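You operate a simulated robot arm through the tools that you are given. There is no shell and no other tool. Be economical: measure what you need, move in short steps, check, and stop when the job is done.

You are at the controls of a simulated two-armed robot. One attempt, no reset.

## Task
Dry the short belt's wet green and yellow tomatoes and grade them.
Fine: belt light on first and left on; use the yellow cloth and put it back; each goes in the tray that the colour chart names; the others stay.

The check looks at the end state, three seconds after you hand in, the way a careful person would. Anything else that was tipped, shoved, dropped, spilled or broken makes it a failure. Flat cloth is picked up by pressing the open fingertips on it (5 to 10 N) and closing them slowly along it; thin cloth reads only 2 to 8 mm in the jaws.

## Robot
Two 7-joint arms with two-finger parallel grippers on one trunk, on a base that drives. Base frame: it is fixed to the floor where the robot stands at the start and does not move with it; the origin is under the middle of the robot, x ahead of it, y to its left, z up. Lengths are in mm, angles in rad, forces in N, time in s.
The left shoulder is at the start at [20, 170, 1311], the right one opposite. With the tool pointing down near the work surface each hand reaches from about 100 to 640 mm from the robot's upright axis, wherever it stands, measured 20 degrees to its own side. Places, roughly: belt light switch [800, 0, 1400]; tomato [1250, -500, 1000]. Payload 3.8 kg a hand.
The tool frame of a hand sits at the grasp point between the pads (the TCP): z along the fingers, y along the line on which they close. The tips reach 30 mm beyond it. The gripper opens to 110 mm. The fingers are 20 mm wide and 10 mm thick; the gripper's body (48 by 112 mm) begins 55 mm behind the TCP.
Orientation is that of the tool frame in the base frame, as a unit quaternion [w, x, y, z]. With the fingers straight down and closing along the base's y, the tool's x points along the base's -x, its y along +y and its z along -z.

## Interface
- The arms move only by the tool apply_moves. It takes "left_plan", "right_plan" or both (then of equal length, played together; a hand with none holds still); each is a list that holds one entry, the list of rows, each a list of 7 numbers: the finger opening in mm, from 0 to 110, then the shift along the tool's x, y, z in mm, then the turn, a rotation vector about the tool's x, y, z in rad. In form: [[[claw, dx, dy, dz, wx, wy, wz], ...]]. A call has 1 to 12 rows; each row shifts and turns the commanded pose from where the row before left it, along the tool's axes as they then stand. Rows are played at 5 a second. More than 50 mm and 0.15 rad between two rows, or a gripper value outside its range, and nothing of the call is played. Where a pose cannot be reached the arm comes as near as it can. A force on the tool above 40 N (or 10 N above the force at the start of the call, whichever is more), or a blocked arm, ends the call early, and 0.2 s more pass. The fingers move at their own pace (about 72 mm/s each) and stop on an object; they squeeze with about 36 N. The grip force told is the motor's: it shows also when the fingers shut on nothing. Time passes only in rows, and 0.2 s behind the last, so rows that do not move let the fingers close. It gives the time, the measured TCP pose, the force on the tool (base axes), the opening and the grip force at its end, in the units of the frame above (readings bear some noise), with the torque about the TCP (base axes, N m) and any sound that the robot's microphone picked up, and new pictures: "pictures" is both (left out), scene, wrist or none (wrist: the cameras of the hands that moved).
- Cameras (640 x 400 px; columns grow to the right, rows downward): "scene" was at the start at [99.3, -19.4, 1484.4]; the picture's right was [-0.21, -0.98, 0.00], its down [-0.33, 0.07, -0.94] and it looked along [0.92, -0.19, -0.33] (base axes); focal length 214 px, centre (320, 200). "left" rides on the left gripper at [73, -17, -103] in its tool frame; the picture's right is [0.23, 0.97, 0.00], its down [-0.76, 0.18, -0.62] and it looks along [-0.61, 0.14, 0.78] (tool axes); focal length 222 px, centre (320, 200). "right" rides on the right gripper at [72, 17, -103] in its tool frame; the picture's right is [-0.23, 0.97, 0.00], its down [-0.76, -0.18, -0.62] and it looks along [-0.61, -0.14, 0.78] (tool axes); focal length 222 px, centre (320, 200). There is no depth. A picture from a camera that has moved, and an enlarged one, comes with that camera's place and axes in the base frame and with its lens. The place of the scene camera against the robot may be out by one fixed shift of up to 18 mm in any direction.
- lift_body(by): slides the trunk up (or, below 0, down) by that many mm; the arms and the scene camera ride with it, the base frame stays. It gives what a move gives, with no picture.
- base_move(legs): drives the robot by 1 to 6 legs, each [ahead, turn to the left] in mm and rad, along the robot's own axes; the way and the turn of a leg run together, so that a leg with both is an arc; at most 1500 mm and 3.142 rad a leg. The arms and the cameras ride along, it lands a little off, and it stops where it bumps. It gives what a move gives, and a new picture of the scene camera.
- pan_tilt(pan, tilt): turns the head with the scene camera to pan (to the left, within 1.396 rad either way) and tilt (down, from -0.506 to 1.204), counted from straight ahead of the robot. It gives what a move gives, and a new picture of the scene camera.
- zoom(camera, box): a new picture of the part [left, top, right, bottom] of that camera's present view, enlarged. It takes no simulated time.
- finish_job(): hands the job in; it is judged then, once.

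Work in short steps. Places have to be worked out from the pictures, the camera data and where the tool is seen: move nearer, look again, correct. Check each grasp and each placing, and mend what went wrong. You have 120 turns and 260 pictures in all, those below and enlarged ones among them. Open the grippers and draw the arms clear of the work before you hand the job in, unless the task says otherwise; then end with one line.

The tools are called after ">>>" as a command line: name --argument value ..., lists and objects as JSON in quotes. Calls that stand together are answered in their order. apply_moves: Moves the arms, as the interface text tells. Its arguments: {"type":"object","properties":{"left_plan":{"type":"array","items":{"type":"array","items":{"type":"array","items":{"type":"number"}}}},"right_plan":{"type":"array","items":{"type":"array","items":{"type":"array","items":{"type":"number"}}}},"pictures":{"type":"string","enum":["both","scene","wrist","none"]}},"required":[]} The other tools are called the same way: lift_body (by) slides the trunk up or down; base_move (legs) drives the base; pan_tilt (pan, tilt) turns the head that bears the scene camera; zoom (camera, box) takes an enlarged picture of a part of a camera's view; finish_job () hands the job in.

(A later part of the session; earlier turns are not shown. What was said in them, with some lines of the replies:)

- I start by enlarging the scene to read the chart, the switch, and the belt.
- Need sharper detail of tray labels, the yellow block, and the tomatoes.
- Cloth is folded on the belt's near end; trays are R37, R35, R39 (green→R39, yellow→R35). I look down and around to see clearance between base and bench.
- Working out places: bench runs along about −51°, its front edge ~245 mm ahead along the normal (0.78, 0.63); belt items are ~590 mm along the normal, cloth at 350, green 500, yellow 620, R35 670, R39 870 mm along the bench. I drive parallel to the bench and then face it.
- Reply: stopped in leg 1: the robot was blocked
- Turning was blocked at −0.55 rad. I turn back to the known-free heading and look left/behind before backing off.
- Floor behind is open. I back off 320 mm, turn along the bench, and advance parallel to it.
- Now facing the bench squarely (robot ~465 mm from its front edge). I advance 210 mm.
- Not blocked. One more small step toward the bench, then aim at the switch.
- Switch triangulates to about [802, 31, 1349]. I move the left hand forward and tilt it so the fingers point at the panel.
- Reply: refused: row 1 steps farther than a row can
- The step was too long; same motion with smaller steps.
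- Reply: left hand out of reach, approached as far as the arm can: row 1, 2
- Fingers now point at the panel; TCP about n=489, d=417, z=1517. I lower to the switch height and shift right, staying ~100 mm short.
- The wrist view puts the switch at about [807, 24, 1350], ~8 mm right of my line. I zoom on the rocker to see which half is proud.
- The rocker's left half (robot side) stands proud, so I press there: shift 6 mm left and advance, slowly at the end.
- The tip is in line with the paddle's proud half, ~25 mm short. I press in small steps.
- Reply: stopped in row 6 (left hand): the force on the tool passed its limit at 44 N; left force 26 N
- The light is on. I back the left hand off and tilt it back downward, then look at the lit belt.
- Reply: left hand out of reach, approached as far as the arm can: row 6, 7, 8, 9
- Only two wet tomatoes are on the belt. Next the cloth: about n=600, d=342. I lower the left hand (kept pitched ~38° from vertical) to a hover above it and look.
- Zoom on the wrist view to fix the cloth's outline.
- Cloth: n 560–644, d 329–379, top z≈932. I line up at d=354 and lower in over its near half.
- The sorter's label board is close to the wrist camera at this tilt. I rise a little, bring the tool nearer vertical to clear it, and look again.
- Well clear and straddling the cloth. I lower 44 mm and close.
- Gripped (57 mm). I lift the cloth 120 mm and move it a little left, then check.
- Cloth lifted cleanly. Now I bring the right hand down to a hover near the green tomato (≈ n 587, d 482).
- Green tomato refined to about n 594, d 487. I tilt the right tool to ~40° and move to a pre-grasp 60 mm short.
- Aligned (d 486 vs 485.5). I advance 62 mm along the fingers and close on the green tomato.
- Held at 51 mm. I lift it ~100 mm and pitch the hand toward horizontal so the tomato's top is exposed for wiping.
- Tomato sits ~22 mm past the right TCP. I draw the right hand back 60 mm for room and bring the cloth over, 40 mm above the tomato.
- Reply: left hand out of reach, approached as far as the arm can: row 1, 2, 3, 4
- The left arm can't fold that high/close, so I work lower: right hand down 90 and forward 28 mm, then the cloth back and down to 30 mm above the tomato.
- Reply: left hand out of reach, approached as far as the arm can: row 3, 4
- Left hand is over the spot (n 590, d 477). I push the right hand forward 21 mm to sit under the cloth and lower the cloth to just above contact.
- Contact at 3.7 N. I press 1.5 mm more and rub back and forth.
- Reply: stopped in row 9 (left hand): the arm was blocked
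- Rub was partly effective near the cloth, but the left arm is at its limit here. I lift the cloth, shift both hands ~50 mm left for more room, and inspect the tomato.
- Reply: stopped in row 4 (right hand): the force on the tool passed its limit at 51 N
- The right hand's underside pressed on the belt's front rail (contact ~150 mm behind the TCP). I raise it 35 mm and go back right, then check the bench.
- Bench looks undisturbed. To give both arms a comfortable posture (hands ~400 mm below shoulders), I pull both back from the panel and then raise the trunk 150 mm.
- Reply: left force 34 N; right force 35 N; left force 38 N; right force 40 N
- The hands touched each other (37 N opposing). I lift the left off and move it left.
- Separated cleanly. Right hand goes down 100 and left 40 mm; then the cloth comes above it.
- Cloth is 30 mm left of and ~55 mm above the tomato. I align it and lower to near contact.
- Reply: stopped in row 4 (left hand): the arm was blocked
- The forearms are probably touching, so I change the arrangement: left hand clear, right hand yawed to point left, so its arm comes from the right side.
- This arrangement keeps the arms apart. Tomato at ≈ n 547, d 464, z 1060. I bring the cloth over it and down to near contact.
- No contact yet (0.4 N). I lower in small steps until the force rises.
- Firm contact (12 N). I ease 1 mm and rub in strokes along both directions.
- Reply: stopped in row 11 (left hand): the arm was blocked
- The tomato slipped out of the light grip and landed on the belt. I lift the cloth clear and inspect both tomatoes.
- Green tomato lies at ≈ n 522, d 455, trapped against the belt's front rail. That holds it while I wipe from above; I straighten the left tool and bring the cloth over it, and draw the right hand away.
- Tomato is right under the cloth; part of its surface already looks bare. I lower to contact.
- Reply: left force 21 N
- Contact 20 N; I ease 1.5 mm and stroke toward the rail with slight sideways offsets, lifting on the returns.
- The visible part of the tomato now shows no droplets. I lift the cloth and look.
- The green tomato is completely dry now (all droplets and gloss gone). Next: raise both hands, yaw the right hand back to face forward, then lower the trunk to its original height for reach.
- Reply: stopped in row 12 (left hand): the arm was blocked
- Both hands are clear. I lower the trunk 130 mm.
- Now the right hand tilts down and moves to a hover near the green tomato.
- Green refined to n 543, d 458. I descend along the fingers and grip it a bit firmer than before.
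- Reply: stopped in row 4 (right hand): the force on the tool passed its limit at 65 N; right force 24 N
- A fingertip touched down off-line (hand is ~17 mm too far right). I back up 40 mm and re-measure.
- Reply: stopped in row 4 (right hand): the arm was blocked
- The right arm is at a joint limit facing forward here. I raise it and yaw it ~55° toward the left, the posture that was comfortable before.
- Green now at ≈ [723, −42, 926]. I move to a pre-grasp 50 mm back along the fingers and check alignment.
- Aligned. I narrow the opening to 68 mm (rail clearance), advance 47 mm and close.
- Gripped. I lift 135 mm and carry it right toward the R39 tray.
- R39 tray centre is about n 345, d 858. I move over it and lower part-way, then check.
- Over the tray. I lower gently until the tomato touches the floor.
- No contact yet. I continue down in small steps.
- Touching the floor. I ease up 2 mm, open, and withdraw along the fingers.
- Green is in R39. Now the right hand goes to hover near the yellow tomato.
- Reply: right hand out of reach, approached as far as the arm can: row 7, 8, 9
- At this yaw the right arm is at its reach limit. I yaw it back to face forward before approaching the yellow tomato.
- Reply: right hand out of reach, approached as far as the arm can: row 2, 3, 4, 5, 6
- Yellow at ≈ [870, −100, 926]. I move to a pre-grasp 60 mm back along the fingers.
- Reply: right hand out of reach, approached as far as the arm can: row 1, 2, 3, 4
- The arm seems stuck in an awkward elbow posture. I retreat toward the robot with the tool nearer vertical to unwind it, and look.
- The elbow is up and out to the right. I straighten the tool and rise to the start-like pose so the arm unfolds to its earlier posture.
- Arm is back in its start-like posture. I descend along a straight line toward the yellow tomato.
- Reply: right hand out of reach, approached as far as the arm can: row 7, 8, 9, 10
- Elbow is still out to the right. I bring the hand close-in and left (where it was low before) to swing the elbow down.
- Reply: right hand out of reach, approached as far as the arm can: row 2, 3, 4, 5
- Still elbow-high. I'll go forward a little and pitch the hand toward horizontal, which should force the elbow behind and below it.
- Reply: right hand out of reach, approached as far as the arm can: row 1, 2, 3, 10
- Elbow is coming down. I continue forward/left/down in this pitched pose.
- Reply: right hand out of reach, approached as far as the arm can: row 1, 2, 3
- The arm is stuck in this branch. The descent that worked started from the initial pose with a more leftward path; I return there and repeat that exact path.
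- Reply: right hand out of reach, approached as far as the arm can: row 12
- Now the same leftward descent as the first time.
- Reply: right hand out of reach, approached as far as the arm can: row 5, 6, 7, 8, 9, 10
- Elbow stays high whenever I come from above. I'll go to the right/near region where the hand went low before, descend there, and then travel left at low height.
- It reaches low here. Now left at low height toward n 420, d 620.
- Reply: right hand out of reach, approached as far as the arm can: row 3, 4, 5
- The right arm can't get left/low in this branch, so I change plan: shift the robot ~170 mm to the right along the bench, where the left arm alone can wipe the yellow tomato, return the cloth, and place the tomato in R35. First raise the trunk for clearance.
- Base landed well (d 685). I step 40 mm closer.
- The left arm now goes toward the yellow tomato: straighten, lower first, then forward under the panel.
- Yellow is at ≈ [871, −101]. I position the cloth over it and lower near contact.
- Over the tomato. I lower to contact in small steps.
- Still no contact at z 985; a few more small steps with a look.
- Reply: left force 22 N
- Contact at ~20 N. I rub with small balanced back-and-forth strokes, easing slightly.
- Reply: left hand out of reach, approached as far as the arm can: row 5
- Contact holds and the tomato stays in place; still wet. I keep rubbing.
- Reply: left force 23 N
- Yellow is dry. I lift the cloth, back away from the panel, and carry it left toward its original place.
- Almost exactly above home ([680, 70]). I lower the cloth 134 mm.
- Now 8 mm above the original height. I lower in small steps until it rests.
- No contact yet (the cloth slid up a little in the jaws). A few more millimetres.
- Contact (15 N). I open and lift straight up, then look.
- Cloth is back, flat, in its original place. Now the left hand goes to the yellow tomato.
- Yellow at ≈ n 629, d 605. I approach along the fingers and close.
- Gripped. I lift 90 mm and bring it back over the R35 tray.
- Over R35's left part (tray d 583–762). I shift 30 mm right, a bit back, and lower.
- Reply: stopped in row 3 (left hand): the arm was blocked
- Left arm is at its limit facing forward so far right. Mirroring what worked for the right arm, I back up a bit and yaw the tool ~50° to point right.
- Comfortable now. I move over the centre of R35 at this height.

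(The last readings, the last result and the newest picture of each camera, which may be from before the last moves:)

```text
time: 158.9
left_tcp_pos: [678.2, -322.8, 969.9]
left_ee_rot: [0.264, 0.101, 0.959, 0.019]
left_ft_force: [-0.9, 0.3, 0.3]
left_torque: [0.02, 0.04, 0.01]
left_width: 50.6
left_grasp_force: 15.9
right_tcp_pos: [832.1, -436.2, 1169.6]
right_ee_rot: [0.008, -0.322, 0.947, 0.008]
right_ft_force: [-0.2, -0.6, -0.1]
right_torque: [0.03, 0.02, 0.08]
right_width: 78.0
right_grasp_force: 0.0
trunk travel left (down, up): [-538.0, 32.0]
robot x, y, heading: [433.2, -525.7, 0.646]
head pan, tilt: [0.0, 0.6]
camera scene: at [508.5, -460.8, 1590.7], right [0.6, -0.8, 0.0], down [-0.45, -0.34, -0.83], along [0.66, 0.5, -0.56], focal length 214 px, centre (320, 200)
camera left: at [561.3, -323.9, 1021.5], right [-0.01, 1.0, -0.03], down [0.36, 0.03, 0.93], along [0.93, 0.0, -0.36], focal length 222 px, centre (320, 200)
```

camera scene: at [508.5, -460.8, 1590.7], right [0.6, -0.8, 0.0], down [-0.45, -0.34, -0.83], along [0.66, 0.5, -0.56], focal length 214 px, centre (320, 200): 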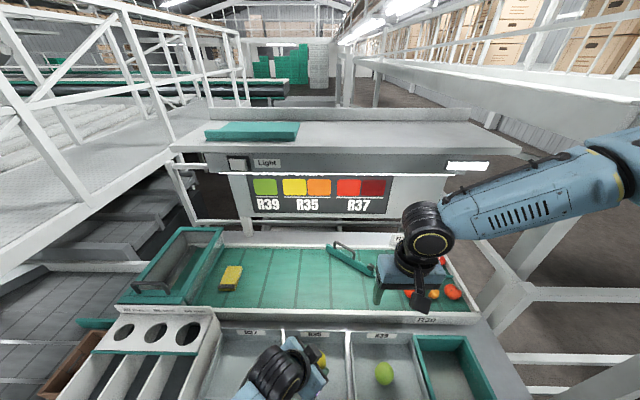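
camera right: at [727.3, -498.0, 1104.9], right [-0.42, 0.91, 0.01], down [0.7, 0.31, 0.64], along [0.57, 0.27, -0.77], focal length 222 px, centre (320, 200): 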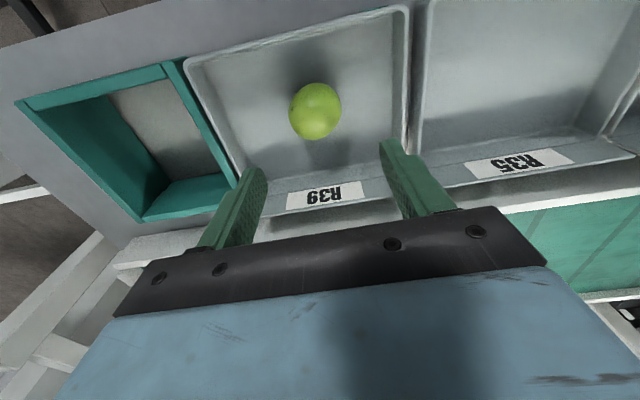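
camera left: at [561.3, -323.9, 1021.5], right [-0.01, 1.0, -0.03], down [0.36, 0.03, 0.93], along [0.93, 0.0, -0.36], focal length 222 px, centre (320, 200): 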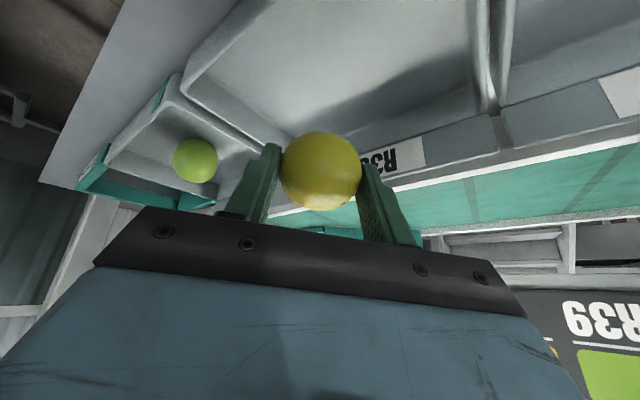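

Over R35 (TCP n 344, d 667). I lower until contact.

>>> apply_moves --left_plan '[[[36, 14, -2.4, 23.6, 0, 0, 0], [36, 13, -2.2, 22, 0, 0, 0], [36, 2, -0.4, 3.5, 0, 0, 0], [36, 2, -0.4, 3.5, 0, 0, 0]]]' --pictures "wrist"

>>> zoom --camera "scene" --box '[210, 300, 370, 400]'

```text
time: 159.9
left_tcp_pos: [679.3, -321.4, 909.7]
left_ee_rot: [0.263, 0.101, 0.959, 0.02]
left_ft_force: [-0.4, 0.7, -0.5]
left_torque: [0.01, 0.02, -0.02]
left_width: 50.3
left_grasp_force: 15.9
right_tcp_pos: [831.0, -436.2, 1168.8]
right_ee_rot: [0.009, -0.321, 0.947, 0.008]
right_ft_force: [-1.2, 0.0, -0.1]
right_torque: [-0.03, 0.03, 0.03]
right_width: 78.1
right_grasp_force: 0.0
trunk travel left (down, up): [-538.0, 32.0]
robot x, y, heading: [432.9, -526.4, 0.65]
head pan, tilt: [0.0, 0.6]
camera left: at [560.7, -322.8, 960.6], right [-0.01, 1.0, -0.03], down [0.36, 0.03, 0.93], along [0.93, 0.0, -0.36], focal length 222 px, centre (320, 200)
```

left: 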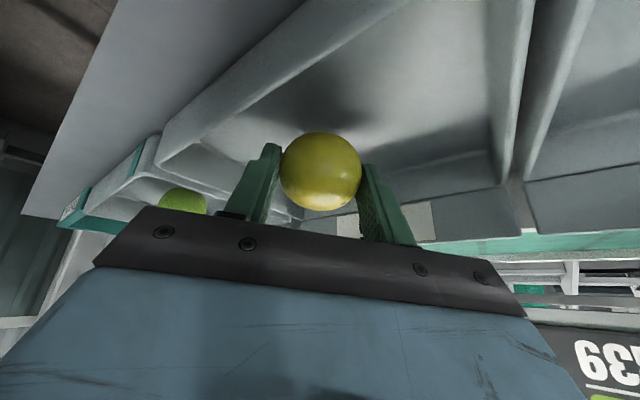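

```text
4.00 times, centred on (290, 350) of scene
camera zoom: at [508.6, -460.6, 1590.7], right [0.6, -0.8, 0.0], down [-0.45, -0.34, -0.83], along [0.66, 0.5, -0.56], focal length 858 px, centre (440, -400)
```

zoom: 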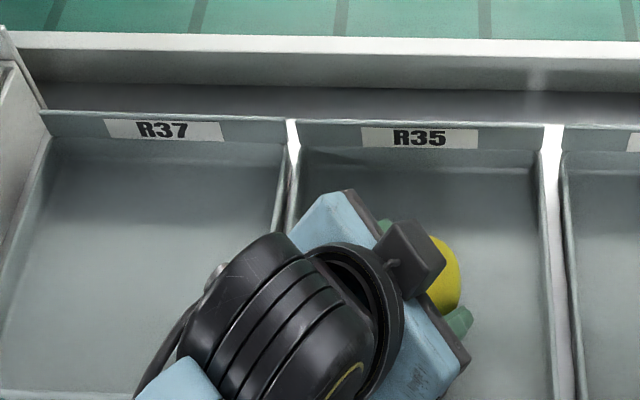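

Good view: yellow inside R35. A few more small steps down to contact.

>>> apply_moves --left_plan '[[[36, 1.7, -0.3, 3, 0, 0, 0], [36, 1.7, -0.3, 3, 0, 0, 0], [36, 1, -0.2, 2, 0, 0, 0]]]' --pictures "none"

```text
time: 160.8
left_tcp_pos: [677.3, -321.0, 900.5]
left_ee_rot: [0.265, 0.102, 0.959, 0.019]
left_ft_force: [-0.7, -0.8, 1.4]
left_torque: [-0.03, 0.01, 0.02]
left_width: 50.4
left_grasp_force: 16.8
right_tcp_pos: [831.6, -436.3, 1169.1]
right_ee_rot: [0.008, -0.321, 0.947, 0.008]
right_ft_force: [0.5, 0.4, -0.1]
right_torque: [0.01, 0.0, -0.02]
right_width: 78.1
right_grasp_force: 0.0
trunk travel left (down, up): [-538.0, 32.0]
robot x, y, heading: [434.5, -529.9, 0.643]
head pan, tilt: [0.0, 0.6]
```

Just touching. I lower 1.5 mm more, open, and withdraw along the fingers.

>>> apply_moves --left_plan '[[[36, 0.8, -0.1, 1.3, 0, 0, 0], [52, 0, 0, 0, 0, 0, 0], [68, 0, 0, 0, 0, 0, 0], [68, 0, 0, 0, 0, 0, 0], [68, 0, 0, -20, 0, 0, 0], [68, 0, 0, -30, 0, 0, 0], [68, 0, 0, -40, 0, 0, 0], [68, 0, 0, -40, 0, 0, 0], [68, 0, 20, -20, 0, 0, 0]]]' --pictures "both"

>>> zoom --camera "scene" --box '[210, 300, 370, 400]'

```text
time: 162.8
left_tcp_pos: [606.2, -300.2, 1029.4]
left_ee_rot: [0.264, 0.102, 0.959, 0.018]
left_ft_force: [-0.3, -0.3, 1.0]
left_torque: [-0.03, 0.01, 0.0]
left_width: 68.1
left_grasp_force: 0.0
right_tcp_pos: [831.5, -435.5, 1169.1]
right_ee_rot: [0.008, -0.322, 0.947, 0.008]
right_ft_force: [-0.3, 0.5, 0.3]
right_torque: [0.0, 0.02, 0.01]
right_width: 78.0
right_grasp_force: 0.0
trunk travel left (down, up): [-538.0, 32.0]
robot x, y, heading: [434.8, -526.5, 0.651]
head pan, tilt: [0.0, 0.6]
camera scene: at [508.7, -459.4, 1590.6], right [0.6, -0.8, 0.0], down [-0.45, -0.34, -0.82], along [0.66, 0.5, -0.57], focal length 214 px, centre (320, 200)
camera left: at [487.8, -300.5, 1081.1], right [-0.01, 1.0, -0.03], down [0.36, 0.03, 0.93], along [0.93, 0.0, -0.36], focal length 222 px, centre (320, 200)
```

scene: 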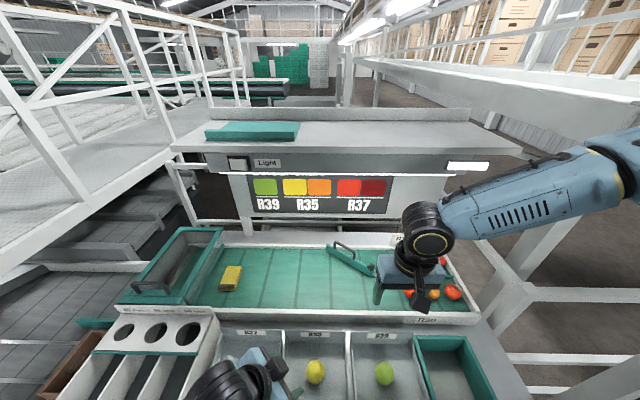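
left: 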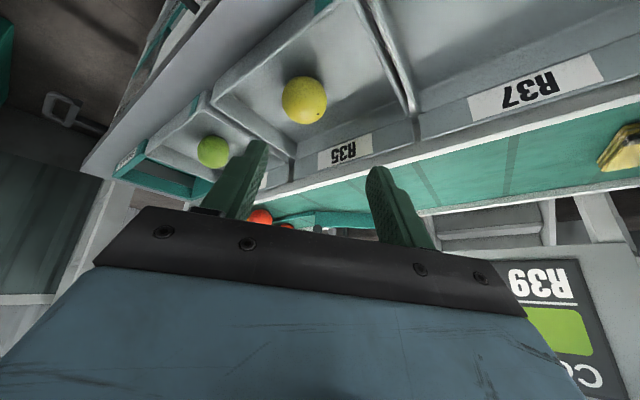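

```text
4.00 times, centred on (290, 350) of scene
camera zoom: at [508.7, -459.4, 1590.6], right [0.6, -0.8, 0.0], down [-0.45, -0.34, -0.82], along [0.66, 0.5, -0.57], focal length 858 px, centre (440, -400)
```

zoom: 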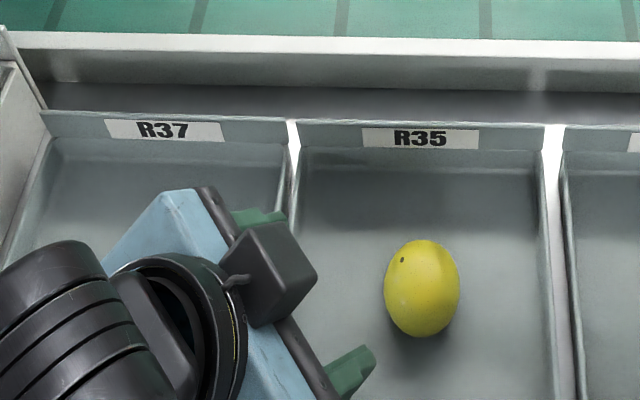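

Both tomatoes are in their trays. I raise the left hand and back the robot away, then do a final check.

>>> apply_moves --left_plan '[[[80, -20, 3.6, -34, 0, 0, 0], [80, -20, 3.6, -34, 0, 0, 0], [80, -20, 3.6, -34, 0, 0, 0]]]' --pictures "none"

>>> base_move --legs '[[-350, 0]]'

>>> zoom --camera "scene" --box '[190, 150, 510, 350]'

```text
time: 163.6
left_tcp_pos: [613.3, -297.3, 1146.0]
left_ee_rot: [0.262, 0.102, 0.959, 0.018]
left_ft_force: [0.4, -0.3, -0.1]
left_torque: [-0.01, 0.0, -0.03]
left_width: 79.9
left_grasp_force: 0.0
left hand out of reach, approached as far as the arm can: row 3
right_tcp_pos: [832.8, -435.7, 1169.2]
right_ee_rot: [0.008, -0.321, 0.947, 0.009]
right_ft_force: [-1.1, -0.3, -0.5]
right_torque: [0.01, -0.03, 0.02]
right_width: 77.9
right_grasp_force: 0.0
trunk travel left (down, up): [-538.0, 32.0]
robot x, y, heading: [438.4, -529.2, 0.648]
head pan, tilt: [0.0, 0.6]
```

```text
time: 165.8
left_tcp_pos: [335.6, -509.2, 1144.8]
left_ee_rot: [0.263, 0.101, 0.959, 0.019]
left_ft_force: [-0.7, -1.0, 0.4]
left_torque: [-0.03, -0.02, -0.01]
left_width: 79.6
left_grasp_force: 0.0
right_tcp_pos: [554.4, -648.0, 1169.5]
right_ee_rot: [0.009, -0.322, 0.947, 0.009]
right_ft_force: [-0.1, 0.1, -0.2]
right_torque: [0.0, 0.02, 0.0]
right_width: 78.0
right_grasp_force: 0.1
trunk travel left (down, up): [-538.0, 32.0]
robot x, y, heading: [160.1, -738.1, 0.647]
head pan, tilt: [0.0, 0.6]
camera scene: at [230.3, -671.4, 1590.7], right [0.6, -0.8, 0.0], down [-0.45, -0.34, -0.83], along [0.66, 0.5, -0.56], focal length 214 px, centre (320, 200)
```

scene: 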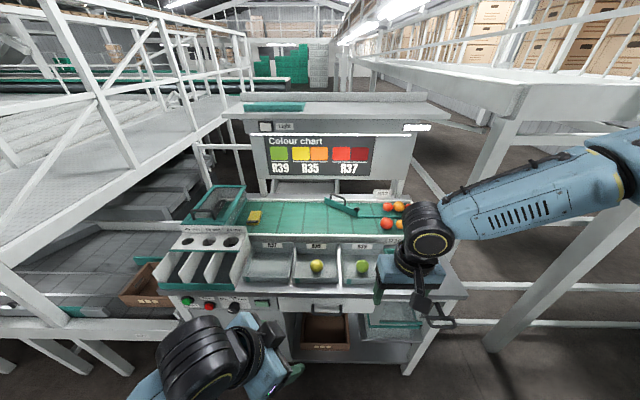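

```text
2.00 times, centred on (350, 250) of scene
camera zoom: at [230.3, -671.4, 1590.7], right [0.6, -0.8, 0.0], down [-0.45, -0.34, -0.83], along [0.66, 0.5, -0.56], focal length 429 px, centre (260, 100)
```

zoom: 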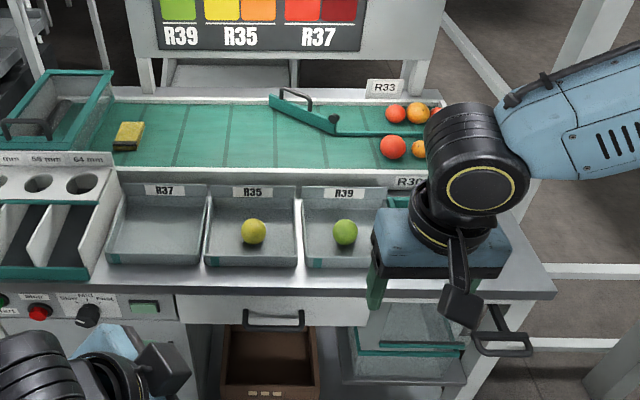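

The light is still on, the cloth is back in its place, dry yellow is in R35, dry green is in R39, and the other tomatoes that are visible haven't moved. Both grippers are open and clear, so I hand in.

>>> finish_job

```text
The job is handed in.
```

The belt light was switched on first and is still on. The green and yellow tomatoes are dried and in their trays (green in R39, yellow in R35). The yellow cloth is back in its place on the belt and the other tomatoes were left alone. The green tomato slipped from the gripper once while I was wiping it and landed on the belt.
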